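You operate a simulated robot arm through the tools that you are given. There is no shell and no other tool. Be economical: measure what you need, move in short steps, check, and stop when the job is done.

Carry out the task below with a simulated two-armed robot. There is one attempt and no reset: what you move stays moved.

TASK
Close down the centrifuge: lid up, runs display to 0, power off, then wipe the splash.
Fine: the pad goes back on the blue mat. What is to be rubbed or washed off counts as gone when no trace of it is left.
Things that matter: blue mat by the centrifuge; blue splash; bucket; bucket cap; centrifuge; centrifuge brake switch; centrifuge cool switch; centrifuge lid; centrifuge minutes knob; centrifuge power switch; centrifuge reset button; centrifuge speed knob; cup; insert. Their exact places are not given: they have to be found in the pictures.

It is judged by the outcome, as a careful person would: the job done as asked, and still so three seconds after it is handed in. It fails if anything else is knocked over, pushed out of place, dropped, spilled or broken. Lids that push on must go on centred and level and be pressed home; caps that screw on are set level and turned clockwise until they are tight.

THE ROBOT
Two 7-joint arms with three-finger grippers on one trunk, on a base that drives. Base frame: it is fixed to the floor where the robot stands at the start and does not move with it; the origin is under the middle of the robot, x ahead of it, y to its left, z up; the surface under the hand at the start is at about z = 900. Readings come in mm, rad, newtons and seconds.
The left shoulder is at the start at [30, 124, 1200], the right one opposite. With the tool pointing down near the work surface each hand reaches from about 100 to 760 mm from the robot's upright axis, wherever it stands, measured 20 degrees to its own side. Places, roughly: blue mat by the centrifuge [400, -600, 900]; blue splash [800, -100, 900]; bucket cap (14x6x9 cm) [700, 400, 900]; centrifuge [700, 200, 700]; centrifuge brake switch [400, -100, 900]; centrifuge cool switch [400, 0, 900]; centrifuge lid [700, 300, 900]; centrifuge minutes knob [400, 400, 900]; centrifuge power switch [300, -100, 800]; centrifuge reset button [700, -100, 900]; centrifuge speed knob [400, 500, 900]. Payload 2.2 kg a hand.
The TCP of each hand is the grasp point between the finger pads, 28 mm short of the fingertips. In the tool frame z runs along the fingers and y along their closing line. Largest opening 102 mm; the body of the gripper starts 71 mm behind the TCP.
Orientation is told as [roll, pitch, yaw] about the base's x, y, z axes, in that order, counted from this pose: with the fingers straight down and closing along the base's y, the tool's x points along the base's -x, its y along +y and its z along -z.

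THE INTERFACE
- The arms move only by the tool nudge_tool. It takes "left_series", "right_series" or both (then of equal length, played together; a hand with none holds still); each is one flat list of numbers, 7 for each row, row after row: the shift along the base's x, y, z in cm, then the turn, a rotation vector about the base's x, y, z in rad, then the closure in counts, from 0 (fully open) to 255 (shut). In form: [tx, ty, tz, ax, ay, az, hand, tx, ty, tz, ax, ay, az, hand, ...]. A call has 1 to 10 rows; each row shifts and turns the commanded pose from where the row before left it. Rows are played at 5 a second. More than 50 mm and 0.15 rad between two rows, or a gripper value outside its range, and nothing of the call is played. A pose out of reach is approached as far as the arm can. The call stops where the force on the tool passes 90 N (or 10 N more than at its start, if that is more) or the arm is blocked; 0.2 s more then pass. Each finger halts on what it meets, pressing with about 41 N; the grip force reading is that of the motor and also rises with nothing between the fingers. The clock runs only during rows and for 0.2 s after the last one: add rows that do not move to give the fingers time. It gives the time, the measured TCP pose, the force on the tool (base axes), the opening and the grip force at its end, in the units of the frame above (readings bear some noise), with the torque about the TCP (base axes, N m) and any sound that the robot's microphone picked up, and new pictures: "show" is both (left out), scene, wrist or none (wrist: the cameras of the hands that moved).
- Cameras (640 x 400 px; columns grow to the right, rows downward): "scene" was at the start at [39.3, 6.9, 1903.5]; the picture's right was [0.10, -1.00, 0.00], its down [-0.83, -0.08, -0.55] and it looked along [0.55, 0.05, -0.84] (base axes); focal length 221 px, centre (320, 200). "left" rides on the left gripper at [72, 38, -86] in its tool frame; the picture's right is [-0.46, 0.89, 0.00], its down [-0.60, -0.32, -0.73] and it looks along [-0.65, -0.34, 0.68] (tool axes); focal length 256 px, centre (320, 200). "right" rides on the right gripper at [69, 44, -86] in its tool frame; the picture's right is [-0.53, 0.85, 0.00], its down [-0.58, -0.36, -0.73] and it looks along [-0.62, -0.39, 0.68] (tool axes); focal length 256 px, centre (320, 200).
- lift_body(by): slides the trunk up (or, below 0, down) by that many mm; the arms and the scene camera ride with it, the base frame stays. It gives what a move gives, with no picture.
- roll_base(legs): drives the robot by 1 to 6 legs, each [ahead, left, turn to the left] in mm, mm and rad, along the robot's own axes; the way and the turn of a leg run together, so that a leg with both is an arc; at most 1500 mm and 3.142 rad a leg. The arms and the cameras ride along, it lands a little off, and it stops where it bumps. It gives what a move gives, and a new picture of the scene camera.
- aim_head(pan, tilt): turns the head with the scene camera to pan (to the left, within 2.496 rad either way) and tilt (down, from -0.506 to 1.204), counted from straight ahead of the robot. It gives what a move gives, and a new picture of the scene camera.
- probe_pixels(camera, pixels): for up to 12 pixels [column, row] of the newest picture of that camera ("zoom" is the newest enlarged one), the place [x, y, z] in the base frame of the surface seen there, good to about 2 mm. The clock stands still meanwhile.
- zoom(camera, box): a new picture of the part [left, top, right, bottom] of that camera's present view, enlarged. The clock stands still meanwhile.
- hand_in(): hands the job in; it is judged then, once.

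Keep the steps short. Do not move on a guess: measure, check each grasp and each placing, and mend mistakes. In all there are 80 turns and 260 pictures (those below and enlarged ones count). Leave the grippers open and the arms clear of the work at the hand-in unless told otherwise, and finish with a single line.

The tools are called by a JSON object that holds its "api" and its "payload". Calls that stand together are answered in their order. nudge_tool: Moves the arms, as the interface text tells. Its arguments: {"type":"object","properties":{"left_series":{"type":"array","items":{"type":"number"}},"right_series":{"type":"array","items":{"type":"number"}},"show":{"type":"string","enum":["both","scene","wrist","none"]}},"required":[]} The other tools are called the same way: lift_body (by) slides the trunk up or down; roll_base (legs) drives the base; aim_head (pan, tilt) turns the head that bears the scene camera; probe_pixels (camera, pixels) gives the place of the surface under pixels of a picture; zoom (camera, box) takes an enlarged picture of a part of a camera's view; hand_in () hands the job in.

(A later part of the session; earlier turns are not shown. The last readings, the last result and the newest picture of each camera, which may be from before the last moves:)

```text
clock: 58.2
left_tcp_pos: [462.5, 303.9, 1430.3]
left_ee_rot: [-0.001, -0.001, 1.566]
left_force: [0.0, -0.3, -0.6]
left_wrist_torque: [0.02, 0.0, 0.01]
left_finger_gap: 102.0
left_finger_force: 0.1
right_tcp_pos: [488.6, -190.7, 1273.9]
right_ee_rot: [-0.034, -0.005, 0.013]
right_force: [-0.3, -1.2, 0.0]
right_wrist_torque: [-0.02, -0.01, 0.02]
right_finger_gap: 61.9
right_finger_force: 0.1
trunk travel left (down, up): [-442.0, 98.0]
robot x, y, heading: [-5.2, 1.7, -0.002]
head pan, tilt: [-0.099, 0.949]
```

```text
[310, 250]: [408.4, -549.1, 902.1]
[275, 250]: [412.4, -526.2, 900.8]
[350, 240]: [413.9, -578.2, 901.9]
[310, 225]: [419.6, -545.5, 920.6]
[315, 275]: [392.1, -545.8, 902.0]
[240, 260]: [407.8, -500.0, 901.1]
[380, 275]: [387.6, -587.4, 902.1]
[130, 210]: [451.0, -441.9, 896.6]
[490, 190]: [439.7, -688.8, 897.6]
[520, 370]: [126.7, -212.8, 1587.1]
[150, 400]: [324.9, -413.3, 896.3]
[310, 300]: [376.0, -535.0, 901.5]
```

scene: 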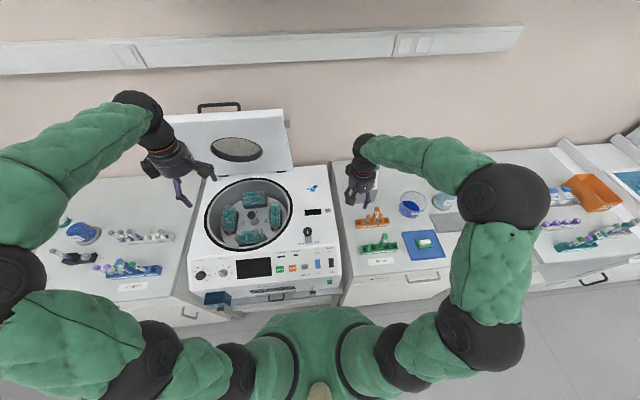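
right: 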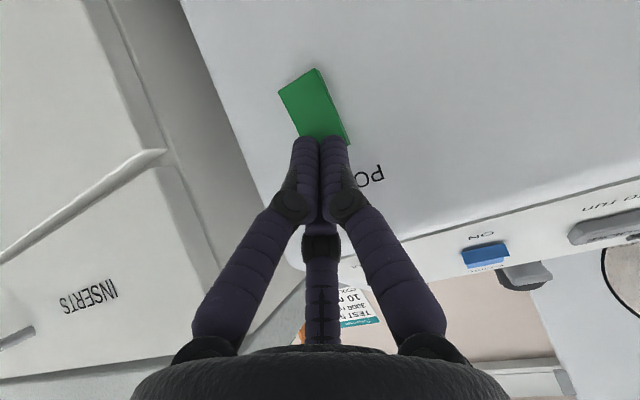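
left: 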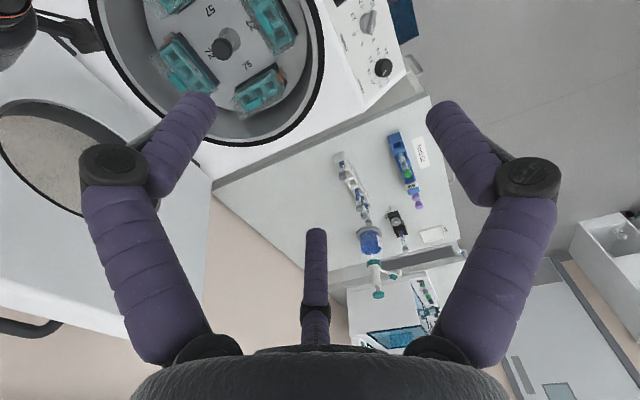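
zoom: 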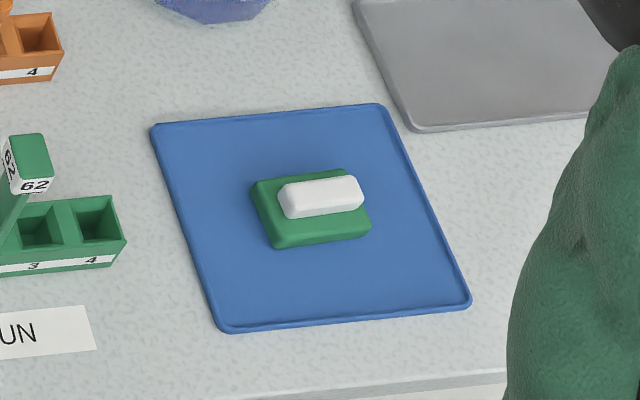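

I'll bring the right hand over the pad for a close look.

{"api": "probe_pixels", "payload": {"camera": "zoom", "pixels": [[320, 195], [285, 195], [360, 190], [260, 195], [275, 240], [368, 225], [345, 172], [320, 225]]}}

{"api": "nudge_tool", "payload": {"right_series": [-0.7, -4, -1.6, 0, 0, 0, 100, -0.7, -4, -1.6, 0, 0, 0, 100, -0.7, -4, -1.6, 0, 0, 0, 100, -0.7, -4, -1.6, 0, 0, 0, 100, -0.7, -4, -1.6, 0, 0, 0, 100, -0.7, -4, -1.6, 0, 0, 0, 100, -0.7, -4, -1.6, 0, 0, 0, 100, -0.7, -4, -1.6, 0, 0, 0, 100, -0.7, -3.5, -1.6, 0, 0, 0, 100]}}

```text
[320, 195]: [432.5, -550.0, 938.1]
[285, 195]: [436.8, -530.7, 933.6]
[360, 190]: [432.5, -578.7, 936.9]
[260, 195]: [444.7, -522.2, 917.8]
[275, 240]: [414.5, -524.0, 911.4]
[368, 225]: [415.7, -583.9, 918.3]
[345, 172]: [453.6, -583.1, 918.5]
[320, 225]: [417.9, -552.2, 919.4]
```

```text
clock: 60.2
left_tcp_pos: [462.7, 302.9, 1430.8]
left_ee_rot: [-0.003, 0.0, 1.566]
left_force: [-0.4, 0.6, 0.3]
left_wrist_torque: [0.02, 0.02, 0.02]
left_finger_gap: 101.9
left_finger_force: 0.0
right_tcp_pos: [424.5, -545.9, 1128.6]
right_ee_rot: [-0.033, -0.004, 0.013]
right_force: [-0.8, 0.3, 0.3]
right_wrist_torque: [0.0, -0.07, -0.02]
right_finger_gap: 61.9
right_finger_force: 0.0
trunk travel left (down, up): [-442.0, 98.0]
robot x, y, heading: [-6.7, 0.7, -0.002]
head pan, tilt: [-0.099, 0.949]
```

scene: 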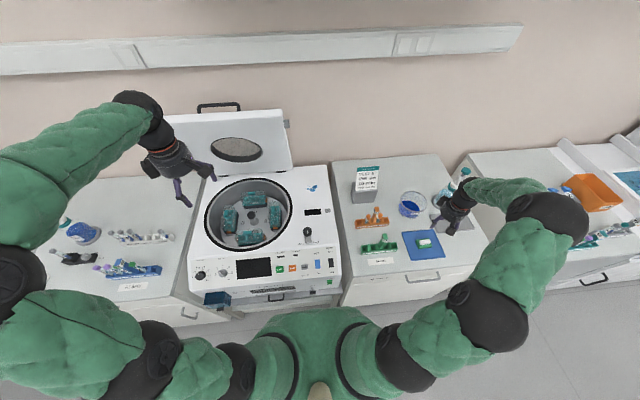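
right: 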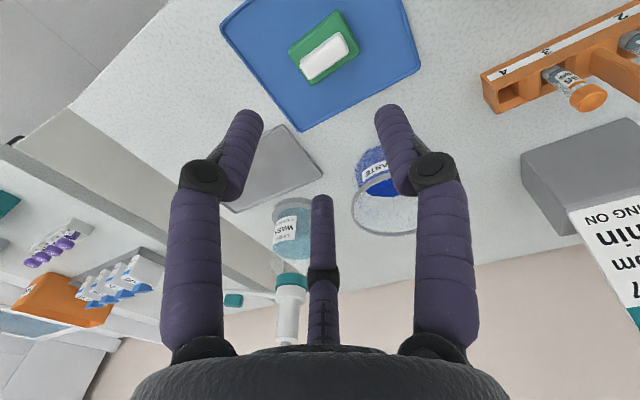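

The white grip block is about 50 mm along y by 25 mm along x, its top at z 938, on a green pad with its top at 919. I'll measure it from the wrist, then turn the hand 90° so it closes across the block.

{"api": "probe_pixels", "payload": {"camera": "right", "pixels": [[325, 55], [305, 67], [346, 42], [315, 46], [334, 62], [296, 52], [340, 15], [356, 48], [306, 82]]}}

{"api": "nudge_tool", "payload": {"right_series": [0.8, -0.6, -2, 0.033, 0, 0.14, 60, 0, 0, -2, 0, 0, 0.145, 60, 0, 0, -2, 0, 0, 0.145, 60, 0, 0, -2, 0, 0, 0.145, 60, 0, 0, -1, 0, 0, 0.145, 60, 0, 0, 0, 0, 0, 0.145, 60, 0, 0, 0, 0, 0, 0.145, 60, 0, 0, 0, 0, 0, 0.145, 60, 0, 0, 0, 0, 0, 0.145, 60, 0, 0, 0, 0, 0, 0.145, 60], "show": "wrist"}}

```text
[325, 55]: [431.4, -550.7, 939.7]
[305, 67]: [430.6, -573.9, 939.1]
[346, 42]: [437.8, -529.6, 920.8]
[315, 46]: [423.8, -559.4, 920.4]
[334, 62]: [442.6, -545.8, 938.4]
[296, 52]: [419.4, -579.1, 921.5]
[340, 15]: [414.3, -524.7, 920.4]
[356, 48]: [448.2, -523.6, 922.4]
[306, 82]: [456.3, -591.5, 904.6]
```

```text
clock: 62.4
left_tcp_pos: [462.4, 304.1, 1430.0]
left_ee_rot: [-0.004, 0.001, 1.567]
left_force: [-0.1, -0.8, -0.3]
left_wrist_torque: [-0.02, 0.01, 0.01]
left_finger_gap: 101.9
left_finger_force: 0.1
right_tcp_pos: [433.7, -552.6, 1039.9]
right_ee_rot: [-0.001, -0.006, 1.46]
right_force: [-0.4, -0.7, -0.1]
right_wrist_torque: [-0.04, 0.02, 0.01]
right_finger_gap: 78.1
right_finger_force: 0.1
trunk travel left (down, up): [-442.0, 98.0]
robot x, y, heading: [-7.8, 1.6, -0.009]
head pan, tilt: [-0.099, 0.949]
```

right: 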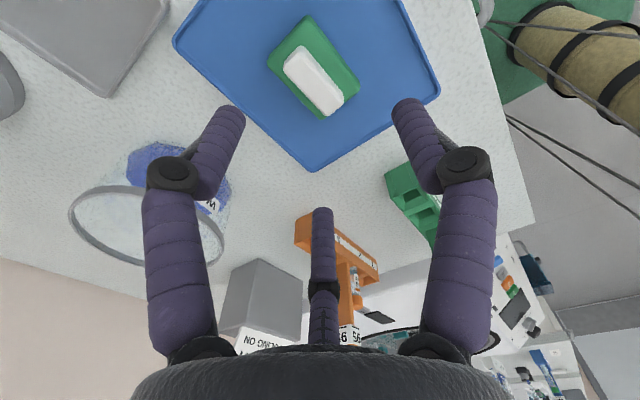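

{"api": "probe_pixels", "payload": {"camera": "right", "pixels": [[315, 80], [298, 58], [330, 103], [300, 72], [326, 80], [308, 50], [338, 95], [290, 70], [322, 110], [268, 65], [310, 18], [358, 88]]}}

{"api": "zoom", "payload": {"camera": "right", "box": [250, 10, 380, 120]}}

```text
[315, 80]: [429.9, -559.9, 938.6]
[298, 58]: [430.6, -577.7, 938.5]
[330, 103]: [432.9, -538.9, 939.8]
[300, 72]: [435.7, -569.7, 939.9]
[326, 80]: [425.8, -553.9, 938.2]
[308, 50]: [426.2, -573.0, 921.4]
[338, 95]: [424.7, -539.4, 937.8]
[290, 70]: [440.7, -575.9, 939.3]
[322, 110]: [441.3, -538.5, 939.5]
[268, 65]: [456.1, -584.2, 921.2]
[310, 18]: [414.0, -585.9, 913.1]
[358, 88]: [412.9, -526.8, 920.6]
```

```text
3.64 times, centred on (315, 65) of right
```

zoom: 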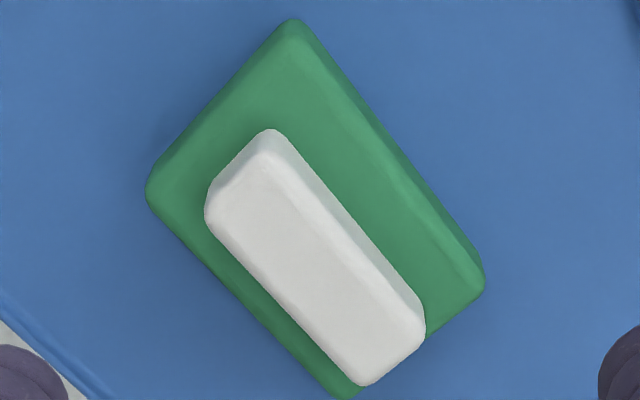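

The block is centred at (433,-556) and lies along y. I'll finish the turn, go down to tips at about z 923 (just above the green pad), and close.

{"api": "nudge_tool", "payload": {"right_series": [0.25, -0.35, -3, 0, 0.006, 0.11, 60, 0, 0, -3, 0, 0, 0, 60, 0, 0, -1.9, 0, 0, 0, 60, 0, 0, -1, 0, 0, 0, 60, 0, 0, 0, 0, 0, 0, 60, 0, 0, 0, 0, 0, 0, 220, 0, 0, 0, 0, 0, 0, 220, 0, 0, 0, 0, 0, 0, 220, 0, 0, 0, 0, 0, 0, 220], "show": "wrist"}}

```text
clock: 64.4
left_tcp_pos: [463.3, 302.4, 1429.3]
left_ee_rot: [-0.004, -0.001, 1.566]
left_force: [-0.1, 0.5, 0.5]
left_wrist_torque: [0.0, 0.03, -0.01]
left_finger_gap: 101.9
left_finger_force: 0.0
right_tcp_pos: [435.4, -555.3, 949.7]
right_ee_rot: [0.002, -0.005, 1.567]
right_force: [-0.2, -0.6, 1.8]
right_wrist_torque: [-0.01, -0.04, -0.04]
right_finger_gap: 28.6
right_finger_force: 41.2
trunk travel left (down, up): [-442.0, 98.0]
robot x, y, heading: [-1.4, -2.5, -0.001]
head pan, tilt: [-0.099, 0.949]
```

right: 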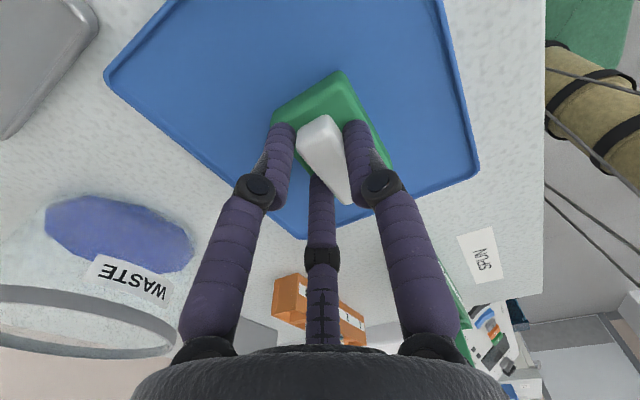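

The block is held (gap 28.6, 41 N). I'll lift the pad straight up 20 cm and check it.

{"api": "nudge_tool", "payload": {"right_series": [0, 0, 2, 0, 0, 0, 220, 0, 0, 4, 0, 0, 0, 220, 0, 0, 5, 0, 0, 0, 220, 0, 0, 5, 0, 0, 0, 220, 0, 0, 4, 0, 0, 0, 220]}}

{"api": "probe_pixels", "payload": {"camera": "scene", "pixels": [[366, 172], [366, 160], [298, 140], [300, 345], [330, 330]]}}

```text
clock: 65.6
left_tcp_pos: [461.4, 305.6, 1429.7]
left_ee_rot: [-0.002, -0.002, 1.565]
left_force: [0.0, 1.1, -0.3]
left_wrist_torque: [-0.02, -0.01, -0.02]
left_finger_gap: 102.2
left_finger_force: 0.2
right_tcp_pos: [433.6, -554.1, 1151.1]
right_ee_rot: [0.005, -0.006, 1.569]
right_force: [0.1, 0.5, -1.3]
right_wrist_torque: [-0.02, -0.03, 0.01]
right_finger_gap: 28.5
right_finger_force: 41.1
trunk travel left (down, up): [-442.0, 98.0]
robot x, y, heading: [-3.1, -1.2, -0.0]
head pan, tilt: [-0.099, 0.949]
```

scene: 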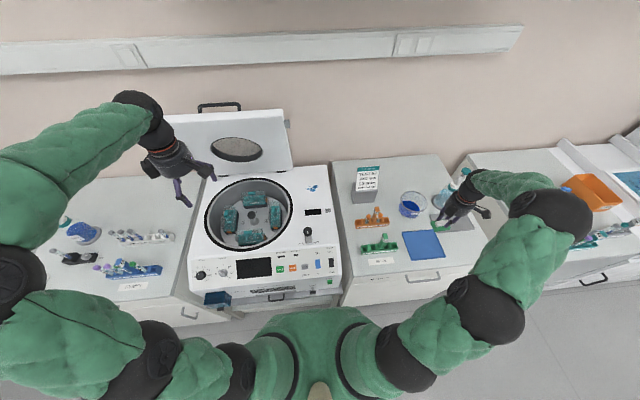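
right: 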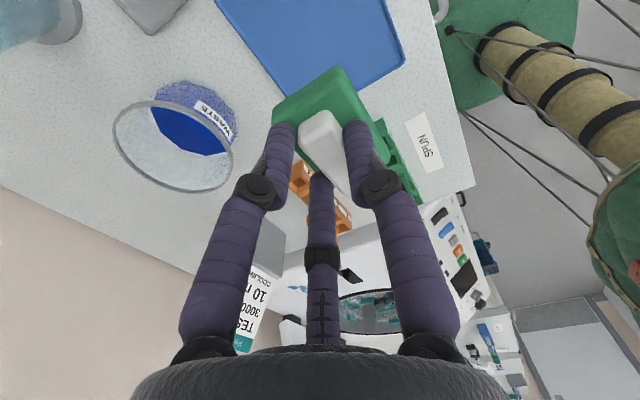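

```text
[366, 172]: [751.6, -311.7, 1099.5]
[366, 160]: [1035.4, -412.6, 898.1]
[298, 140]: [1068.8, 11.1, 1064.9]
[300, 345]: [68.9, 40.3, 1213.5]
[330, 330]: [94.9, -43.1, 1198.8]
```

The pad hangs level in the grip. The splash is just past straight-down reach from here, so I'll drive 100 mm ahead (the torso front is at x≈95, the bench at 350).

{"api": "roll_base", "payload": {"legs": [[100, 0, 0]]}}

{"api": "nudge_tool", "payload": {"right_series": [0, 4.8, 0, 0, 0, 0, 220, 0, 4.8, 0, 0, 0, 0, 220, 0, 4.8, 0, 0, 0, 0, 220, 0, 4.8, 0, 0, 0, 0, 220, 0, 4.8, 0, 0, 0, 0, 220, 0, 4.8, 0, 0, 0, 0, 220, 0, 4.8, 0, 0, 0, 0, 220, 0, 4.8, 0, 0, 0, 0, 220, 0, 4.8, 0, 0, 0, 0, 220, 0, 4.8, 0, 0, 0, 0, 220]}}

```text
clock: 66.8
left_tcp_pos: [536.7, 296.8, 1426.5]
left_ee_rot: [0.007, 0.002, 1.537]
left_force: [-0.2, 0.5, 0.1]
left_wrist_torque: [-0.04, 0.02, 0.01]
left_finger_gap: 102.1
left_finger_force: 0.1
right_tcp_pos: [486.2, -557.6, 1150.2]
right_ee_rot: [0.008, -0.009, 1.542]
right_force: [-0.5, -0.3, -0.6]
right_wrist_torque: [0.01, 0.0, -0.01]
right_finger_gap: 28.4
right_finger_force: 41.0
trunk travel left (down, up): [-442.0, 98.0]
robot x, y, heading: [61.0, 4.1, -0.031]
head pan, tilt: [-0.099, 0.949]
stopped in leg 1: the robot was blocked; the commanded pose is now the measured one
```

scene: 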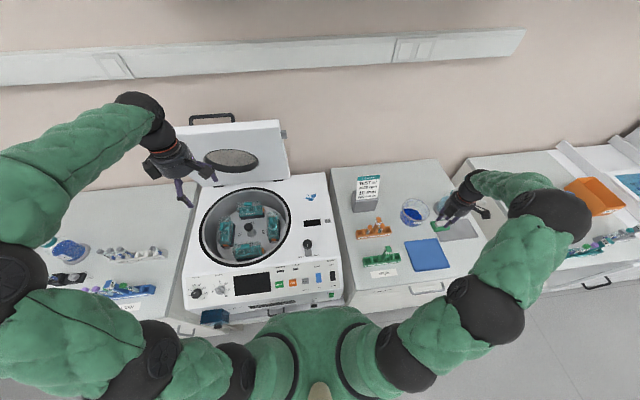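

```text
clock: 69.0
left_tcp_pos: [535.3, 298.8, 1426.8]
left_ee_rot: [0.007, 0.002, 1.538]
left_force: [0.3, 0.2, 0.0]
left_wrist_torque: [-0.03, 0.0, -0.02]
left_finger_gap: 102.0
left_finger_force: 0.0
right_tcp_pos: [483.0, -78.1, 1151.5]
right_ee_rot: [0.006, -0.007, 1.543]
right_force: [-0.7, -0.7, -0.4]
right_wrist_torque: [-0.03, 0.04, 0.0]
right_finger_gap: 28.3
right_finger_force: 40.5
trunk travel left (down, up): [-442.0, 98.0]
robot x, y, heading: [60.0, 7.6, -0.033]
head pan, tilt: [-0.099, 0.949]
```

scene: 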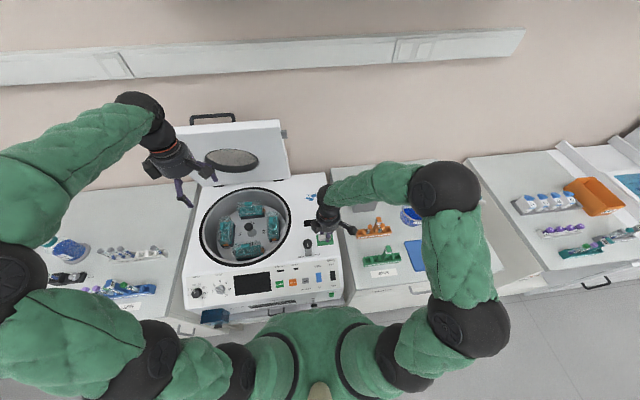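
right: 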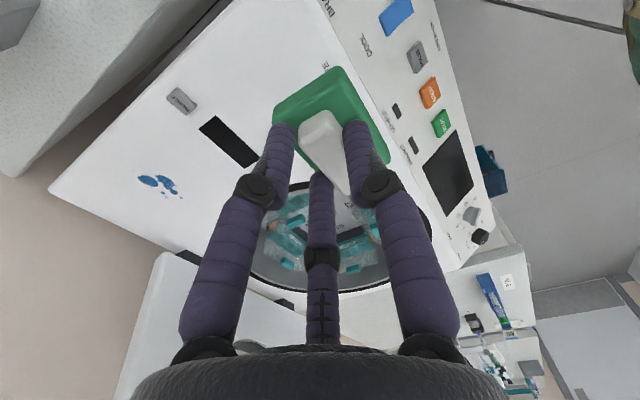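

The base met something at x=61 and stopped. I'll check that the centrifuge did not shift, measure the splash afresh, and ease the base back 10 mm.

{"api": "probe_pixels", "payload": {"camera": "right", "pixels": [[182, 100], [148, 181], [162, 182], [170, 188], [178, 194], [171, 180], [318, 90], [310, 100], [200, 128]]}}

{"api": "zoom", "payload": {"camera": "right", "box": [110, 150, 220, 220]}}

{"api": "roll_base", "payload": {"legs": [[-8, 0, 0.03]]}}

```text
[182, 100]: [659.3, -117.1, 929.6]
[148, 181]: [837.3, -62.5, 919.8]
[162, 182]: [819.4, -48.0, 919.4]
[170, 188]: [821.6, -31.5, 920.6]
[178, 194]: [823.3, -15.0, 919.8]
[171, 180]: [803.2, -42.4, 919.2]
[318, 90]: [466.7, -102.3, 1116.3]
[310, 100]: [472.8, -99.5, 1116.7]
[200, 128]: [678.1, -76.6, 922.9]
```

```text
5.71 times, centred on (165, 185) of right
```

zoom: 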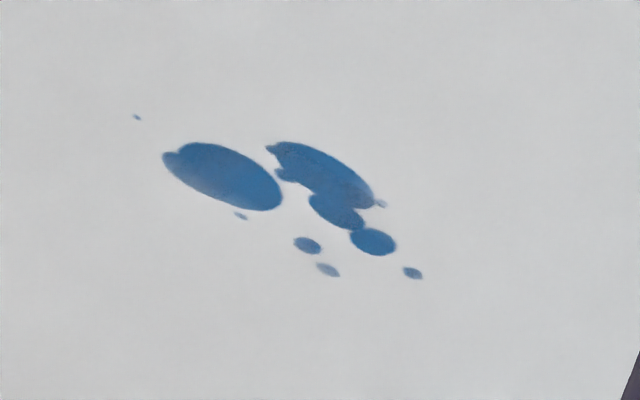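

```text
clock: 69.8
left_tcp_pos: [519.6, 311.3, 1427.6]
left_ee_rot: [0.007, 0.0, 1.568]
left_force: [0.8, 0.6, -0.6]
left_wrist_torque: [0.01, 0.02, -0.02]
left_finger_gap: 101.7
left_finger_force: 0.0
right_tcp_pos: [479.1, -67.4, 1151.5]
right_ee_rot: [0.006, -0.009, 1.573]
right_force: [-0.3, -0.4, -0.8]
right_wrist_torque: [0.02, 0.01, -0.02]
right_finger_gap: 28.3
right_finger_force: 40.9
trunk travel left (down, up): [-442.0, 98.0]
robot x, y, heading: [51.3, 5.7, 0.0]
head pan, tilt: [-0.099, 0.949]
```

scene: 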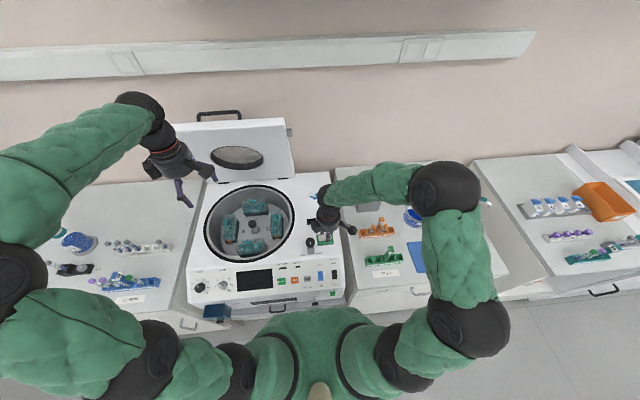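

The centrifuge hasn't moved. The splash spans about x 800–850, y -92 to -5. I'll bring the pad over it at a safe height.

{"api": "nudge_tool", "payload": {"right_series": [4.3, 0.2, -0.5, 0, 0, 0, 220, 4.3, 0.2, -0.5, 0, 0, 0, 220, 4.3, 0.2, -0.5, 0, 0, 0, 220, 4.3, 0.2, -0.5, 0, 0, 0, 220, 4.3, 0.2, -1, 0, 0, 0, 220, 4.3, 0.2, -1, 0, 0, 0, 220, 4.3, 0.2, -1.5, 0, 0, 0, 220, 4.1, 0.2, -1.5, 0, 0, 0, 220, 0, 0, -2, 0, 0, 0, 220]}}

```text
clock: 71.8
left_tcp_pos: [517.8, 310.8, 1426.8]
left_ee_rot: [0.005, 0.001, 1.567]
left_force: [-1.3, 0.5, 0.8]
left_wrist_torque: [0.01, -0.01, -0.02]
left_finger_gap: 102.2
left_finger_force: 0.1
right_tcp_pos: [793.8, -53.7, 1068.2]
right_ee_rot: [0.007, -0.009, 1.572]
right_force: [0.8, 0.1, -0.2]
right_wrist_torque: [0.01, 0.0, -0.01]
right_finger_gap: 28.5
right_finger_force: 41.0
right hand out of reach, approached as far as the arm can: row 8
trunk travel left (down, up): [-442.0, 98.0]
robot x, y, heading: [52.3, 0.7, 0.004]
head pan, tilt: [-0.099, 0.949]
```

scene: 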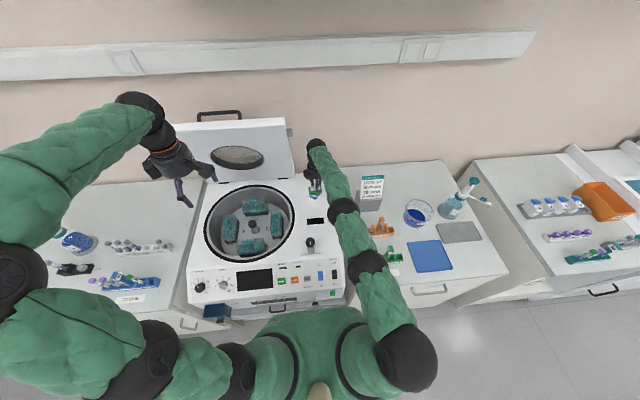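
right: 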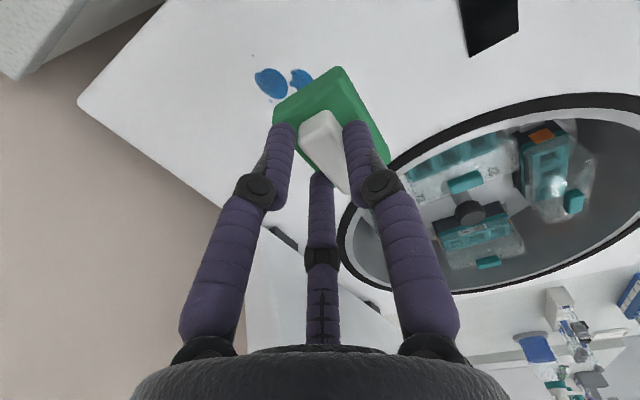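

Straight-down reach ends near x≈800 here. Turning the base left carries the right shoulder forward. I'll draw the arm back first, then turn in place.

{"api": "nudge_tool", "payload": {"right_series": [-4.8, 0, 1, 0, 0, 0, 220, -4.8, -0.5, 1, 0, 0, 0, 220, -4.8, -0.5, 1.5, 0, 0, 0, 220, -4.8, -0.5, 1.5, 0, 0, 0, 220, -4.8, -0.5, 1.5, 0, 0, 0, 220, -4.8, -0.5, 1.5, 0, 0, 0, 220], "show": "none"}}

{"api": "roll_base", "payload": {"legs": [[-30, 0, 0], [0, 0, 0.45]]}}

```text
refused: row 3 steps farther than a row can; nothing moved
```

```text
clock: 73.9
left_tcp_pos: [310.4, 483.9, 1425.6]
left_ee_rot: [0.005, 0.001, 2.016]
left_force: [-0.1, 0.4, -0.7]
left_wrist_torque: [-0.03, 0.03, 0.02]
left_finger_gap: 102.1
left_finger_force: 0.0
right_tcp_pos: [716.1, 275.7, 1065.6]
right_ee_rot: [0.007, -0.007, 2.021]
right_force: [-0.3, 0.0, -0.2]
right_wrist_torque: [-0.06, 0.02, 0.02]
right_finger_gap: 28.3
right_finger_force: 40.5
trunk travel left (down, up): [-442.0, 98.0]
robot x, y, heading: [19.9, 6.0, 0.449]
head pan, tilt: [-0.099, 0.949]
```

scene: 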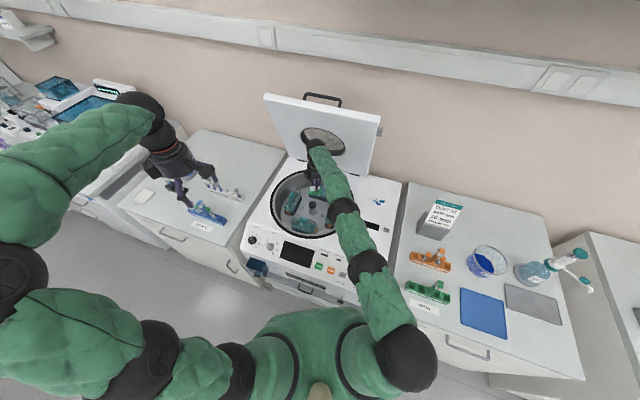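

The retract was refused (a row over 50 mm) but the turn still ran. The hand swung over the open bowl with no contact, and the lid is still up. From here I'll take the pad straight to the right, back over the splash side, and turn it back square.

{"api": "nudge_tool", "payload": {"right_series": [0, -4.7, 0, 0, 0, -0.09, 220, 0, -4.7, 0, 0, 0, -0.09, 220, 0, -4.7, 0, 0, 0, -0.09, 220, 0.5, -4.7, 0, 0, 0, -0.09, 220, 0.5, -4.7, 0, 0, 0, -0.09, 220, 0.5, -4.7, 0, 0, 0, 0, 220, 0.5, -4.5, 0, 0, 0, 0, 220]}}

```text
clock: 75.5
left_tcp_pos: [304.9, 482.5, 1428.3]
left_ee_rot: [0.001, 0.003, 2.017]
left_force: [-0.7, -0.3, -0.3]
left_wrist_torque: [0.03, -0.04, -0.02]
left_finger_gap: 101.9
left_finger_force: 0.0
right_tcp_pos: [792.0, 26.7, 964.3]
right_ee_rot: [-0.006, -0.01, 1.57]
right_force: [-4.0, 10.0, 45.6]
right_wrist_torque: [0.21, 0.54, -0.26]
right_finger_gap: 26.7
right_finger_force: 40.9
right hand out of reach, approached as far as the arm can: row 1, 2, 3, 4, 5, 6, 7
trunk travel left (down, up): [-442.0, 98.0]
robot x, y, heading: [22.7, 3.8, 0.451]
head pan, tilt: [-0.099, 0.949]
```

scene: 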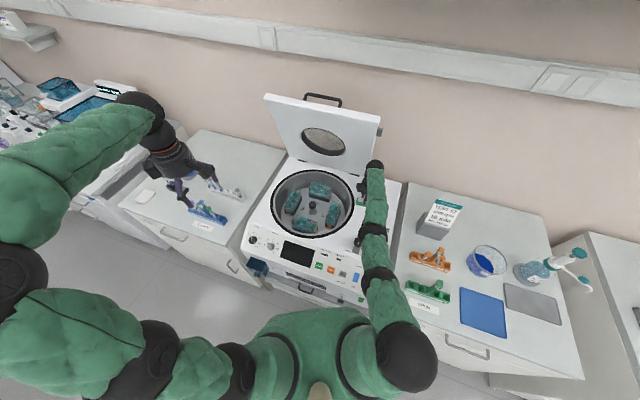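
right: 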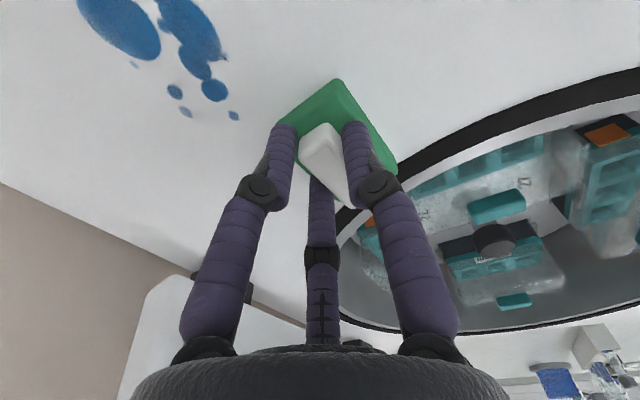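

The arm slid along the edge of its reach and let the pad down onto the casing at (792,27), pressing 45 N. I'll ease up right away, backing off slightly.

{"api": "nudge_tool", "payload": {"right_series": [-0.5, 0, 1.5, 0, 0, 0, 220, -1, 0, 1.5, 0, 0, 0, 220, -1, -1, 1.5, 0, 0, 0, 220]}}

{"api": "zoom", "payload": {"camera": "right", "box": [200, 50, 460, 230]}}

```text
clock: 76.3
left_tcp_pos: [307.1, 482.0, 1427.5]
left_ee_rot: [0.003, 0.001, 2.014]
left_force: [-0.1, 0.2, 0.2]
left_wrist_torque: [0.01, 0.02, 0.0]
left_finger_gap: 102.1
left_finger_force: 0.0
right_tcp_pos: [790.9, 32.5, 963.8]
right_ee_rot: [-0.003, -0.007, 1.565]
right_force: [2.7, -11.8, 34.1]
right_wrist_torque: [-0.46, 0.06, 0.03]
right_finger_gap: 26.2
right_finger_force: 40.7
right hand out of reach, approached as far as the arm can: row 1, 2, 3
trunk travel left (down, up): [-442.0, 98.0]
robot x, y, heading: [21.1, 7.7, 0.448]
head pan, tilt: [-0.099, 0.949]
```

scene: 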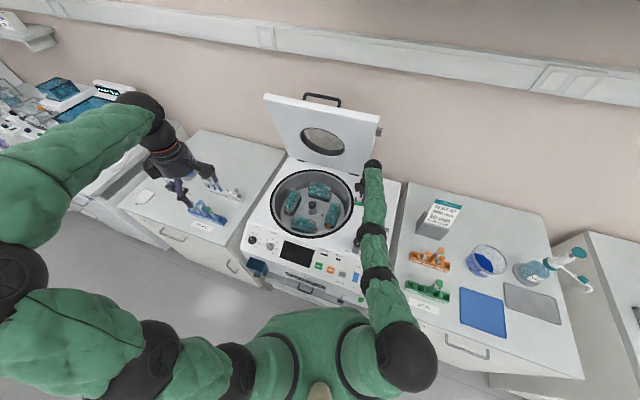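
right: 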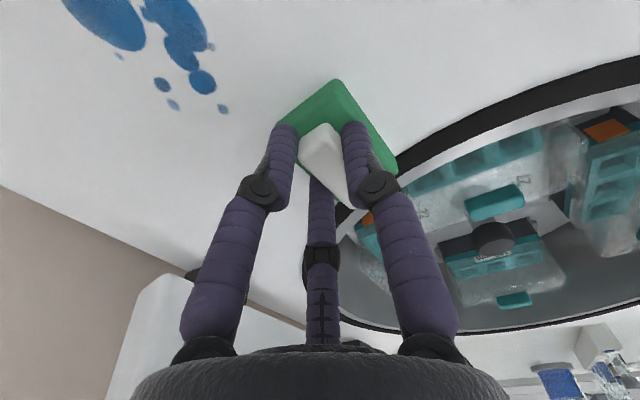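

```text
2.22 times, centred on (330, 140) of right
```

zoom: 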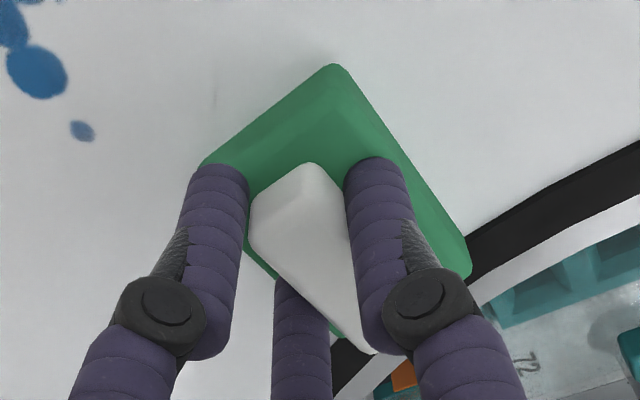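

The arm is still straight against its limit, so I'll lift the pad off the casing with the trunk instead, 80 mm up, which moves everything straight up.

{"api": "lift_body", "payload": {"by": 80}}

{"api": "nudge_tool", "payload": {"right_series": [-4.5, 0, 0, 0, 0, 0, 220, -4.5, 0, 0, 0, 0, 0, 220]}}

```text
clock: 77.5
left_tcp_pos: [309.5, 483.6, 1507.6]
left_ee_rot: [0.005, 0.0, 2.015]
left_force: [-0.4, -0.2, -0.1]
left_wrist_torque: [0.02, -0.03, 0.02]
left_finger_gap: 102.1
left_finger_force: 0.0
right_tcp_pos: [789.2, 36.9, 1038.6]
right_ee_rot: [0.009, -0.008, 1.57]
right_force: [0.0, -0.3, -0.2]
right_wrist_torque: [-0.02, 0.0, 0.02]
right_finger_gap: 26.2
right_finger_force: 40.5
trunk travel left (down, up): [-522.0, 18.0]
robot x, y, heading: [22.8, 1.2, 0.448]
head pan, tilt: [-0.099, 0.949]
```

```text
clock: 78.0
left_tcp_pos: [310.3, 483.8, 1507.8]
left_ee_rot: [0.004, 0.001, 2.017]
left_force: [-0.1, 0.0, -0.1]
left_wrist_torque: [0.02, -0.01, 0.0]
left_finger_gap: 102.1
left_finger_force: 0.0
right_tcp_pos: [788.9, 36.7, 1038.4]
right_ee_rot: [0.01, -0.009, 1.572]
right_force: [0.2, -0.1, -0.4]
right_wrist_torque: [-0.04, 0.01, 0.0]
right_finger_gap: 26.1
right_finger_force: 41.3
right hand out of reach, approached as far as the arm can: row 1, 2
trunk travel left (down, up): [-522.0, 18.0]
robot x, y, heading: [16.7, 4.0, 0.452]
head pan, tilt: [-0.099, 0.949]
```

scene: 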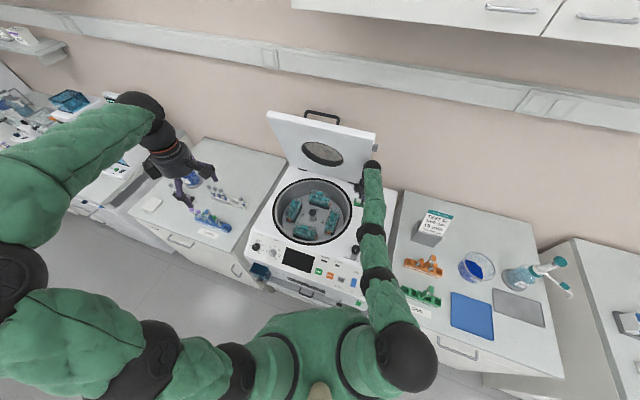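
right: 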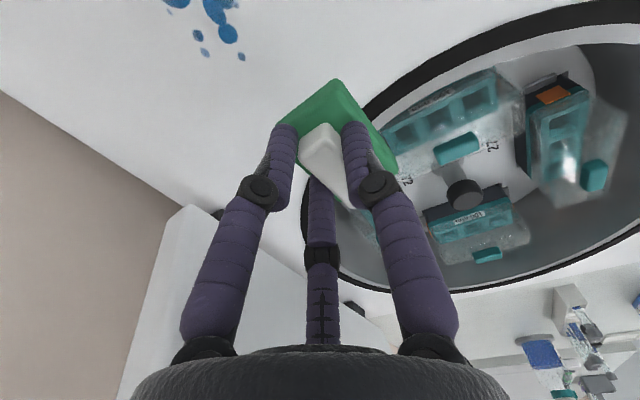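

The arm is stuck at full stretch and a pure pull back doesn't bend the elbow. It hangs clear of everything now, so I'll try raising and pulling back while turning the wrist the way it came.

{"api": "nudge_tool", "payload": {"right_series": [-2, 2, 3, 0, 0, 0.14, 220, -2, 2, 3, 0, 0, 0.14, 220, -3, 2, 3, 0, 0, 0.14, 220, -3, 0, 3, 0, 0, 0, 220], "show": "scene"}}

```text
clock: 79.0
left_tcp_pos: [309.6, 484.5, 1508.7]
left_ee_rot: [0.006, 0.002, 2.015]
left_force: [-0.2, -0.4, 0.0]
left_wrist_torque: [-0.01, 0.0, 0.01]
left_finger_gap: 102.0
left_finger_force: 0.0
right_tcp_pos: [759.0, 143.1, 1078.2]
right_ee_rot: [0.009, -0.007, 1.992]
right_force: [-0.2, 0.3, -0.5]
right_wrist_torque: [-0.05, -0.02, 0.04]
right_finger_gap: 26.1
right_finger_force: 40.3
right hand out of reach, approached as far as the arm can: row 1, 2, 3, 4
trunk travel left (down, up): [-522.0, 18.0]
robot x, y, heading: [20.3, 2.6, 0.446]
head pan, tilt: [-0.099, 0.949]
```

scene: 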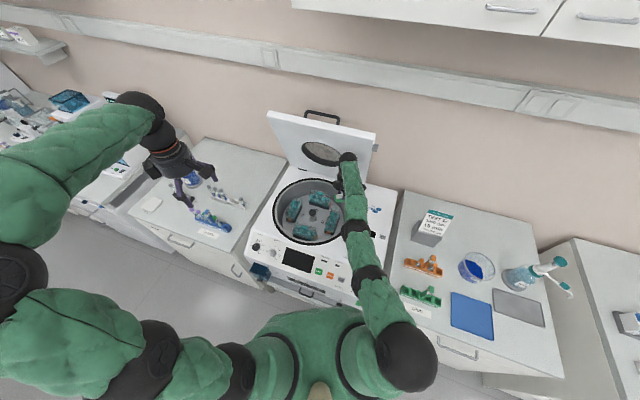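

It slides only along the full-stretch sphere. Tipping the tool forward makes the wrist come back toward the shoulder, which should bend the elbow, so I'll combine that with a radial pull.

{"api": "nudge_tool", "payload": {"right_series": [-3, -1.2, 0, 0.05, -0.11, 0, 220, -4, -1.5, 0, 0.05, -0.11, 0, 220, -4, -1.5, 0, 0.05, -0.11, 0, 220, -4, -1.5, 0, 0, 0, 0, 220, -4, -1.5, 0, 0, 0, 0, 220], "show": "scene"}}

```text
clock: 80.2
left_tcp_pos: [309.8, 482.6, 1507.0]
left_ee_rot: [0.004, -0.001, 2.017]
left_force: [-0.3, 0.9, -0.5]
left_wrist_torque: [-0.01, 0.01, -0.02]
left_finger_gap: 101.9
left_finger_force: 0.0
right_tcp_pos: [836.8, 166.1, 1088.1]
right_ee_rot: [-0.352, -0.011, 1.993]
right_force: [0.0, -0.5, -1.0]
right_wrist_torque: [0.01, -0.02, 0.03]
right_finger_gap: 23.1
right_finger_force: 40.9
right hand out of reach, approached as far as the arm can: row 1, 2, 3, 4, 5
trunk travel left (down, up): [-522.0, 18.0]
robot x, y, heading: [23.3, 6.8, 0.449]
head pan, tilt: [-0.099, 0.949]
```

scene: 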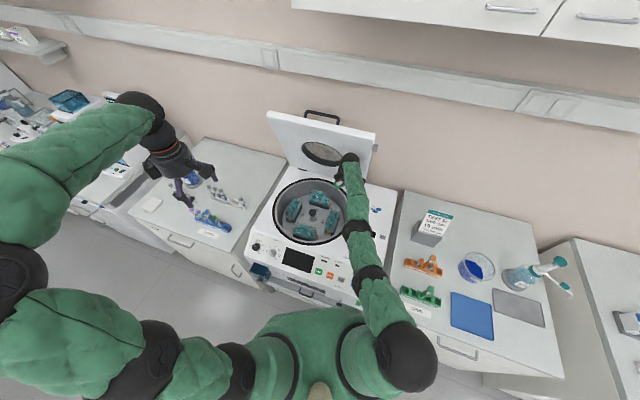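

Still locked. Elbow flexion swings this hand to the robot's left, and I had been commanding rightward. I'll undo the tilt and move left and back, over the bowl at a safe height, so the elbow can bend.

{"api": "nudge_tool", "payload": {"right_series": [-4, 1, 0, -0.05, 0.11, 0, 220, -4, 1, 0, -0.05, 0.11, 0, 220, -4, 2, 0, -0.05, 0.11, 0, 220, -3, 3.5, 0, 0, 0, 0, 220, -3, 3.5, 0, 0, 0, 0, 220, -3, 3.5, 0, 0, 0, 0, 220]}}

```text
clock: 81.7
left_tcp_pos: [309.5, 484.4, 1507.1]
left_ee_rot: [0.005, 0.003, 2.016]
left_force: [-0.4, -0.9, -0.4]
left_wrist_torque: [-0.03, -0.03, -0.05]
left_finger_gap: 102.0
left_finger_force: 0.0
right_tcp_pos: [651.3, 323.9, 1090.8]
right_ee_rot: [0.01, -0.007, 1.989]
right_force: [0.6, -0.9, 1.2]
right_wrist_torque: [-0.01, 0.01, 0.02]
right_finger_gap: 22.7
right_finger_force: 40.8
right hand out of reach, approached as far as the arm can: row 1, 2, 4, 5
trunk travel left (down, up): [-522.0, 18.0]
robot x, y, heading: [20.7, 3.8, 0.452]
head pan, tilt: [-0.099, 0.949]
```

scene: 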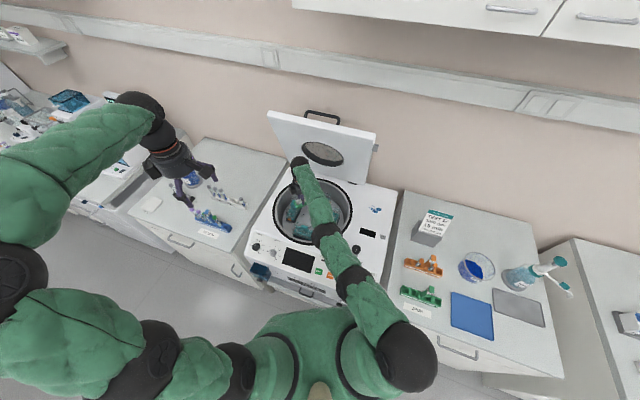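
right: 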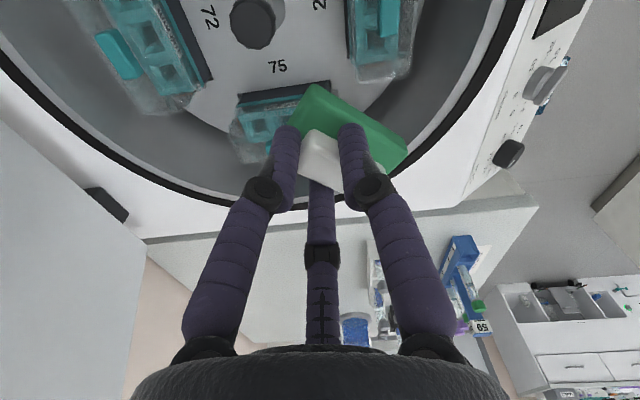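

Freed: the last row was reached. I'll retract radially toward the robot before doing anything else.

{"api": "nudge_tool", "payload": {"right_series": [-4, 0, 0, 0, 0, 0, 220, -4, 0, 0, 0, 0, 0, 220, -4, -1, 0, 0, 0, 0, 220, -4, -2, 0, 0, 0, 0, 220]}}

{"api": "zoom", "payload": {"camera": "right", "box": [220, 50, 440, 230]}}

```text
clock: 82.7
left_tcp_pos: [310.8, 482.6, 1506.2]
left_ee_rot: [0.006, 0.003, 2.015]
left_force: [0.8, 0.1, -0.3]
left_wrist_torque: [-0.03, 0.03, 0.03]
left_finger_gap: 101.9
left_finger_force: 0.0
right_tcp_pos: [613.5, 365.2, 1082.4]
right_ee_rot: [0.012, -0.005, 1.988]
right_force: [-0.3, -0.2, 0.1]
right_wrist_torque: [-0.01, -0.01, 0.03]
right_finger_gap: 23.0
right_finger_force: 41.4
right hand out of reach, approached as far as the arm can: row 1, 2, 3, 4
trunk travel left (down, up): [-522.0, 18.0]
robot x, y, heading: [21.8, 7.4, 0.446]
head pan, tilt: [-0.099, 0.949]
```

scene: 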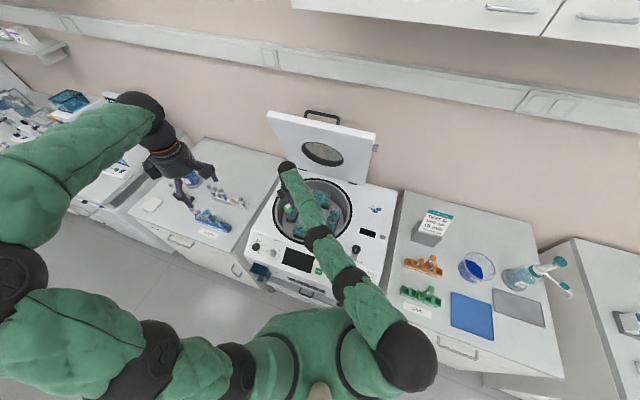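
right: 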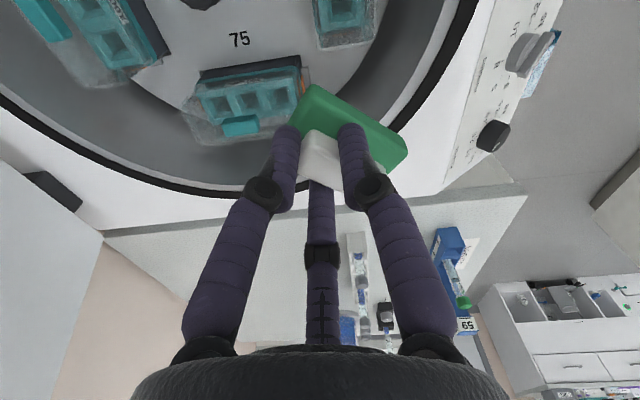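

```text
2.22 times, centred on (330, 140) of right
```

zoom: 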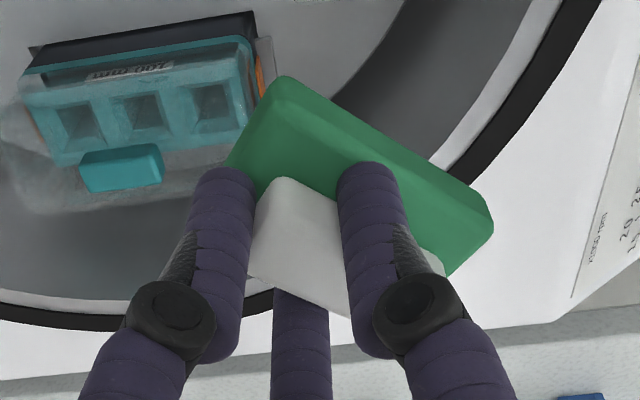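

Still along the sphere, so I'll probe which directions are allowed with small separate rows: hold, up, down, retract, and yaw.

{"api": "nudge_tool", "payload": {"right_series": [0, 0, 0, 0, 0, 0, 220, 0, 0, 2, 0, 0, 0, 220, -1.5, -1.4, 0, 0, 0, 0, 220, 0, 0, 2, 0, 0, 0, 220, -1.5, -1.4, 0, 0, 0, 0, 220, 0, 0, 0, 0, 0, -0.14, 220, -1.5, -1.4, 0, 0, 0, 0, 220, 0, 0, -2, 0, 0, 0, 220, -1.5, -1.4, 0, 0, 0, 0, 220, -0.3, -0.3, 0, 0, 0, 0, 220], "show": "none"}}

```text
clock: 84.8
left_tcp_pos: [310.6, 483.0, 1508.0]
left_ee_rot: [0.005, 0.002, 2.017]
left_force: [-0.2, 0.3, -1.0]
left_wrist_torque: [0.03, -0.03, 0.02]
left_finger_gap: 102.3
left_finger_force: 0.0
right_tcp_pos: [615.1, 366.1, 1102.6]
right_ee_rot: [0.009, -0.009, 1.85]
right_force: [-0.3, 0.6, -0.6]
right_wrist_torque: [-0.02, -0.02, 0.02]
right_finger_gap: 22.8
right_finger_force: 40.7
right hand out of reach, approached as far as the arm can: row 3, 5, 7, 9, 10
trunk travel left (down, up): [-522.0, 18.0]
robot x, y, heading: [21.9, 5.1, 0.445]
head pan, tilt: [-0.099, 0.949]
```

Sideways, up, down and yaw are all fine; only straight inward fails. One combination is untried, down and inward together, so I'll do three small steps over the open bowl, with 10 cm of clearance.

{"api": "nudge_tool", "payload": {"right_series": [-2, -1.8, -3, 0, 0, 0, 220, -2, -1.8, -2, 0, 0, 0, 220, -2, -1.8, -1, 0, 0, 0, 220], "show": "none"}}

```text
clock: 85.7
left_tcp_pos: [309.8, 484.3, 1506.6]
left_ee_rot: [0.005, 0.0, 2.016]
left_force: [-0.5, 0.5, -0.2]
left_wrist_torque: [0.01, 0.02, -0.02]
left_finger_gap: 101.9
left_finger_force: 0.1
right_tcp_pos: [603.4, 362.9, 1030.3]
right_ee_rot: [0.01, -0.007, 1.85]
right_force: [0.1, -0.6, -0.1]
right_wrist_torque: [0.01, 0.01, 0.01]
right_finger_gap: 22.8
right_finger_force: 41.2
right hand out of reach, approached as far as the arm can: row 1, 2, 3
trunk travel left (down, up): [-522.0, 18.0]
robot x, y, heading: [19.2, 4.8, 0.446]
head pan, tilt: [-0.099, 0.949]
```

I'll test diagonal combinations one row at a time to find the direction in which the elbow bends: left-down, right-up, left-up, right-down, each with 1 cm inward.

{"api": "nudge_tool", "payload": {"right_series": [-2.4, 1.2, -2.5, 0, 0, 0, 220, 0.9, -2.5, 2.5, 0, 0, 0, 220, -2.4, 1.2, 2.5, 0, 0, 0, 220, 0.9, -2.5, -2.5, 0, 0, 0, 220, -2.4, 1.2, 0, 0, 0, 0, 220, 0.9, -2.5, 0, 0, 0, 0, 220], "show": "scene"}}

{"api": "zoom", "payload": {"camera": "scene", "box": [240, 130, 460, 400]}}

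{"api": "probe_pixels", "payload": {"camera": "scene", "pixels": [[405, 345], [355, 285], [318, 235], [288, 170], [380, 315], [337, 260], [300, 200]]}}

```text
clock: 87.0
left_tcp_pos: [310.2, 481.8, 1506.1]
left_ee_rot: [0.006, 0.0, 2.016]
left_force: [-0.4, -0.7, -0.1]
left_wrist_torque: [0.02, 0.02, 0.0]
left_finger_gap: 102.1
left_finger_force: 0.0
right_tcp_pos: [598.7, 365.4, 1018.5]
right_ee_rot: [0.01, -0.007, 1.851]
right_force: [-0.1, -0.5, -0.7]
right_wrist_torque: [0.05, -0.01, 0.0]
right_finger_gap: 22.7
right_finger_force: 40.4
right hand out of reach, approached as far as the arm can: row 2, 3, 4, 5, 6
trunk travel left (down, up): [-522.0, 18.0]
robot x, y, heading: [19.7, 10.6, 0.449]
head pan, tilt: [-0.099, 0.949]
```

scene: 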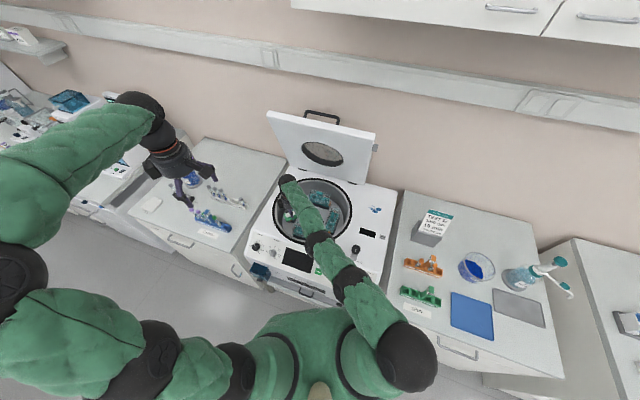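

```text
1.48 times, centred on (350, 265) of scene
```

zoom: 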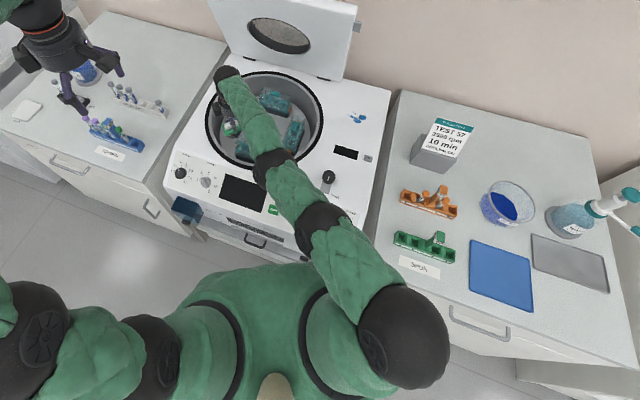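

```text
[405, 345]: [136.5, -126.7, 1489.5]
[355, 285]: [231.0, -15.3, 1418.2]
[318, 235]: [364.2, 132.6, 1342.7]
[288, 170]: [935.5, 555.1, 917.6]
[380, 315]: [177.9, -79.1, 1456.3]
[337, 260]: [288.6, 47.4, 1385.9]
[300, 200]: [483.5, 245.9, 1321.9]
```

The left-down-inward row was accepted, so that is the bending direction. I'll do more of those, mostly inward, staying above the rim (raising the trunk its last 18 mm first).

{"api": "lift_body", "payload": {"by": 17}}

{"api": "nudge_tool", "payload": {"right_series": [-2.4, 1.2, -2.0, 0, 0, 0, 220, -2.4, 0.5, -1.5, 0, 0, 0, 220, -2.5, -0.5, -0.5, 0, 0, 0, 220, -2.5, -1, 0, 0, 0, 0, 220, -2.5, -1, 0, 0, 0, 0, 220], "show": "none"}}

```text
clock: 87.7
left_tcp_pos: [310.3, 483.7, 1523.9]
left_ee_rot: [0.004, 0.0, 2.015]
left_force: [0.1, 0.2, 0.1]
left_wrist_torque: [-0.03, 0.0, 0.01]
left_finger_gap: 101.7
left_finger_force: 0.1
right_tcp_pos: [597.7, 364.1, 1036.3]
right_ee_rot: [0.013, -0.009, 1.849]
right_force: [-0.5, 0.3, -0.6]
right_wrist_torque: [0.02, 0.0, 0.01]
right_finger_gap: 22.8
right_finger_force: 40.3
trunk travel left (down, up): [-539.0, 1.0]
robot x, y, heading: [20.4, 9.2, 0.447]
head pan, tilt: [-0.099, 0.949]
```

```text
clock: 88.9
left_tcp_pos: [310.5, 482.6, 1523.9]
left_ee_rot: [0.004, 0.001, 2.016]
left_force: [0.2, -0.5, -0.6]
left_wrist_torque: [0.01, -0.02, 0.01]
left_finger_gap: 102.2
left_finger_force: 0.1
right_tcp_pos: [512.7, 409.6, 974.5]
right_ee_rot: [0.013, -0.005, 1.85]
right_force: [0.7, 0.2, -0.4]
right_wrist_torque: [-0.03, -0.02, 0.05]
right_finger_gap: 22.7
right_finger_force: 41.0
right hand out of reach, approached as far as the arm can: row 2, 3, 4, 5
trunk travel left (down, up): [-539.0, 1.0]
robot x, y, heading: [20.2, 6.4, 0.45]
head pan, tilt: [-0.099, 0.949]
```

Every bend fails while the tool is yawed 90°, so the wrist may be at its own limit. I'll raise the pad (it is only just above the rim) and turn the yaw back toward the robot's neutral.

{"api": "nudge_tool", "payload": {"right_series": [0.5, 0.8, 2.8, 0, 0, -0.14, 220, 0.4, 0.6, 2.8, 0, 0, -0.14, 220, 0.3, 0.4, 2.8, 0, 0, -0.14, 220, 0, 0, 0, 0, 0, -0.14, 220, 0, 0, 0, 0, 0, -0.14, 220, 0, 0, 0, 0, 0, -0.14, 220, 0, 0, 0, 0, 0, -0.14, 220, -2, -2, 1, 0, 0, -0.14, 220, -2, -2, 1, 0, 0, -0.14, 220, -2, -2, 1, 0, 0, -0.14, 220]}}

```text
clock: 91.1
left_tcp_pos: [309.9, 482.2, 1524.0]
left_ee_rot: [0.005, -0.001, 2.016]
left_force: [-0.7, -0.2, 0.6]
left_wrist_torque: [0.0, -0.03, 0.0]
left_finger_gap: 102.0
left_finger_force: 0.0
right_tcp_pos: [464.5, 368.3, 1088.9]
right_ee_rot: [0.011, -0.006, 0.45]
right_force: [0.1, -1.0, -0.7]
right_wrist_torque: [0.02, -0.02, 0.01]
right_finger_gap: 22.8
right_finger_force: 41.0
trunk travel left (down, up): [-539.0, 1.0]
robot x, y, heading: [21.2, 3.5, 0.45]
head pan, tilt: [-0.099, 0.949]
```

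scene: 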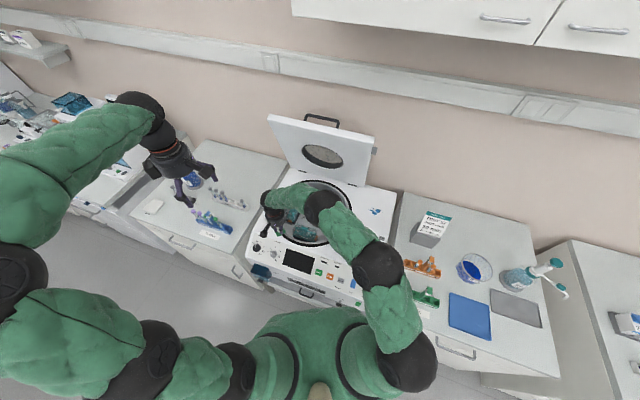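
right: 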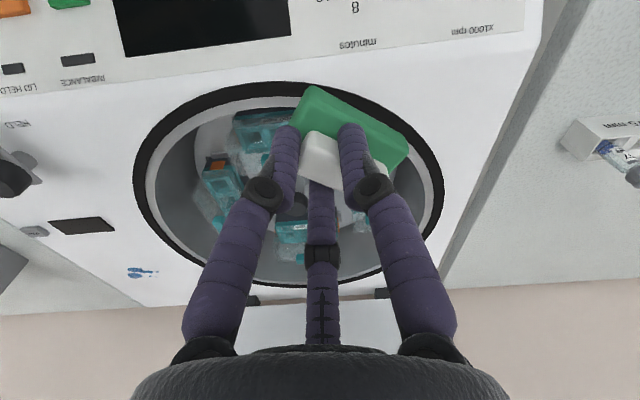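

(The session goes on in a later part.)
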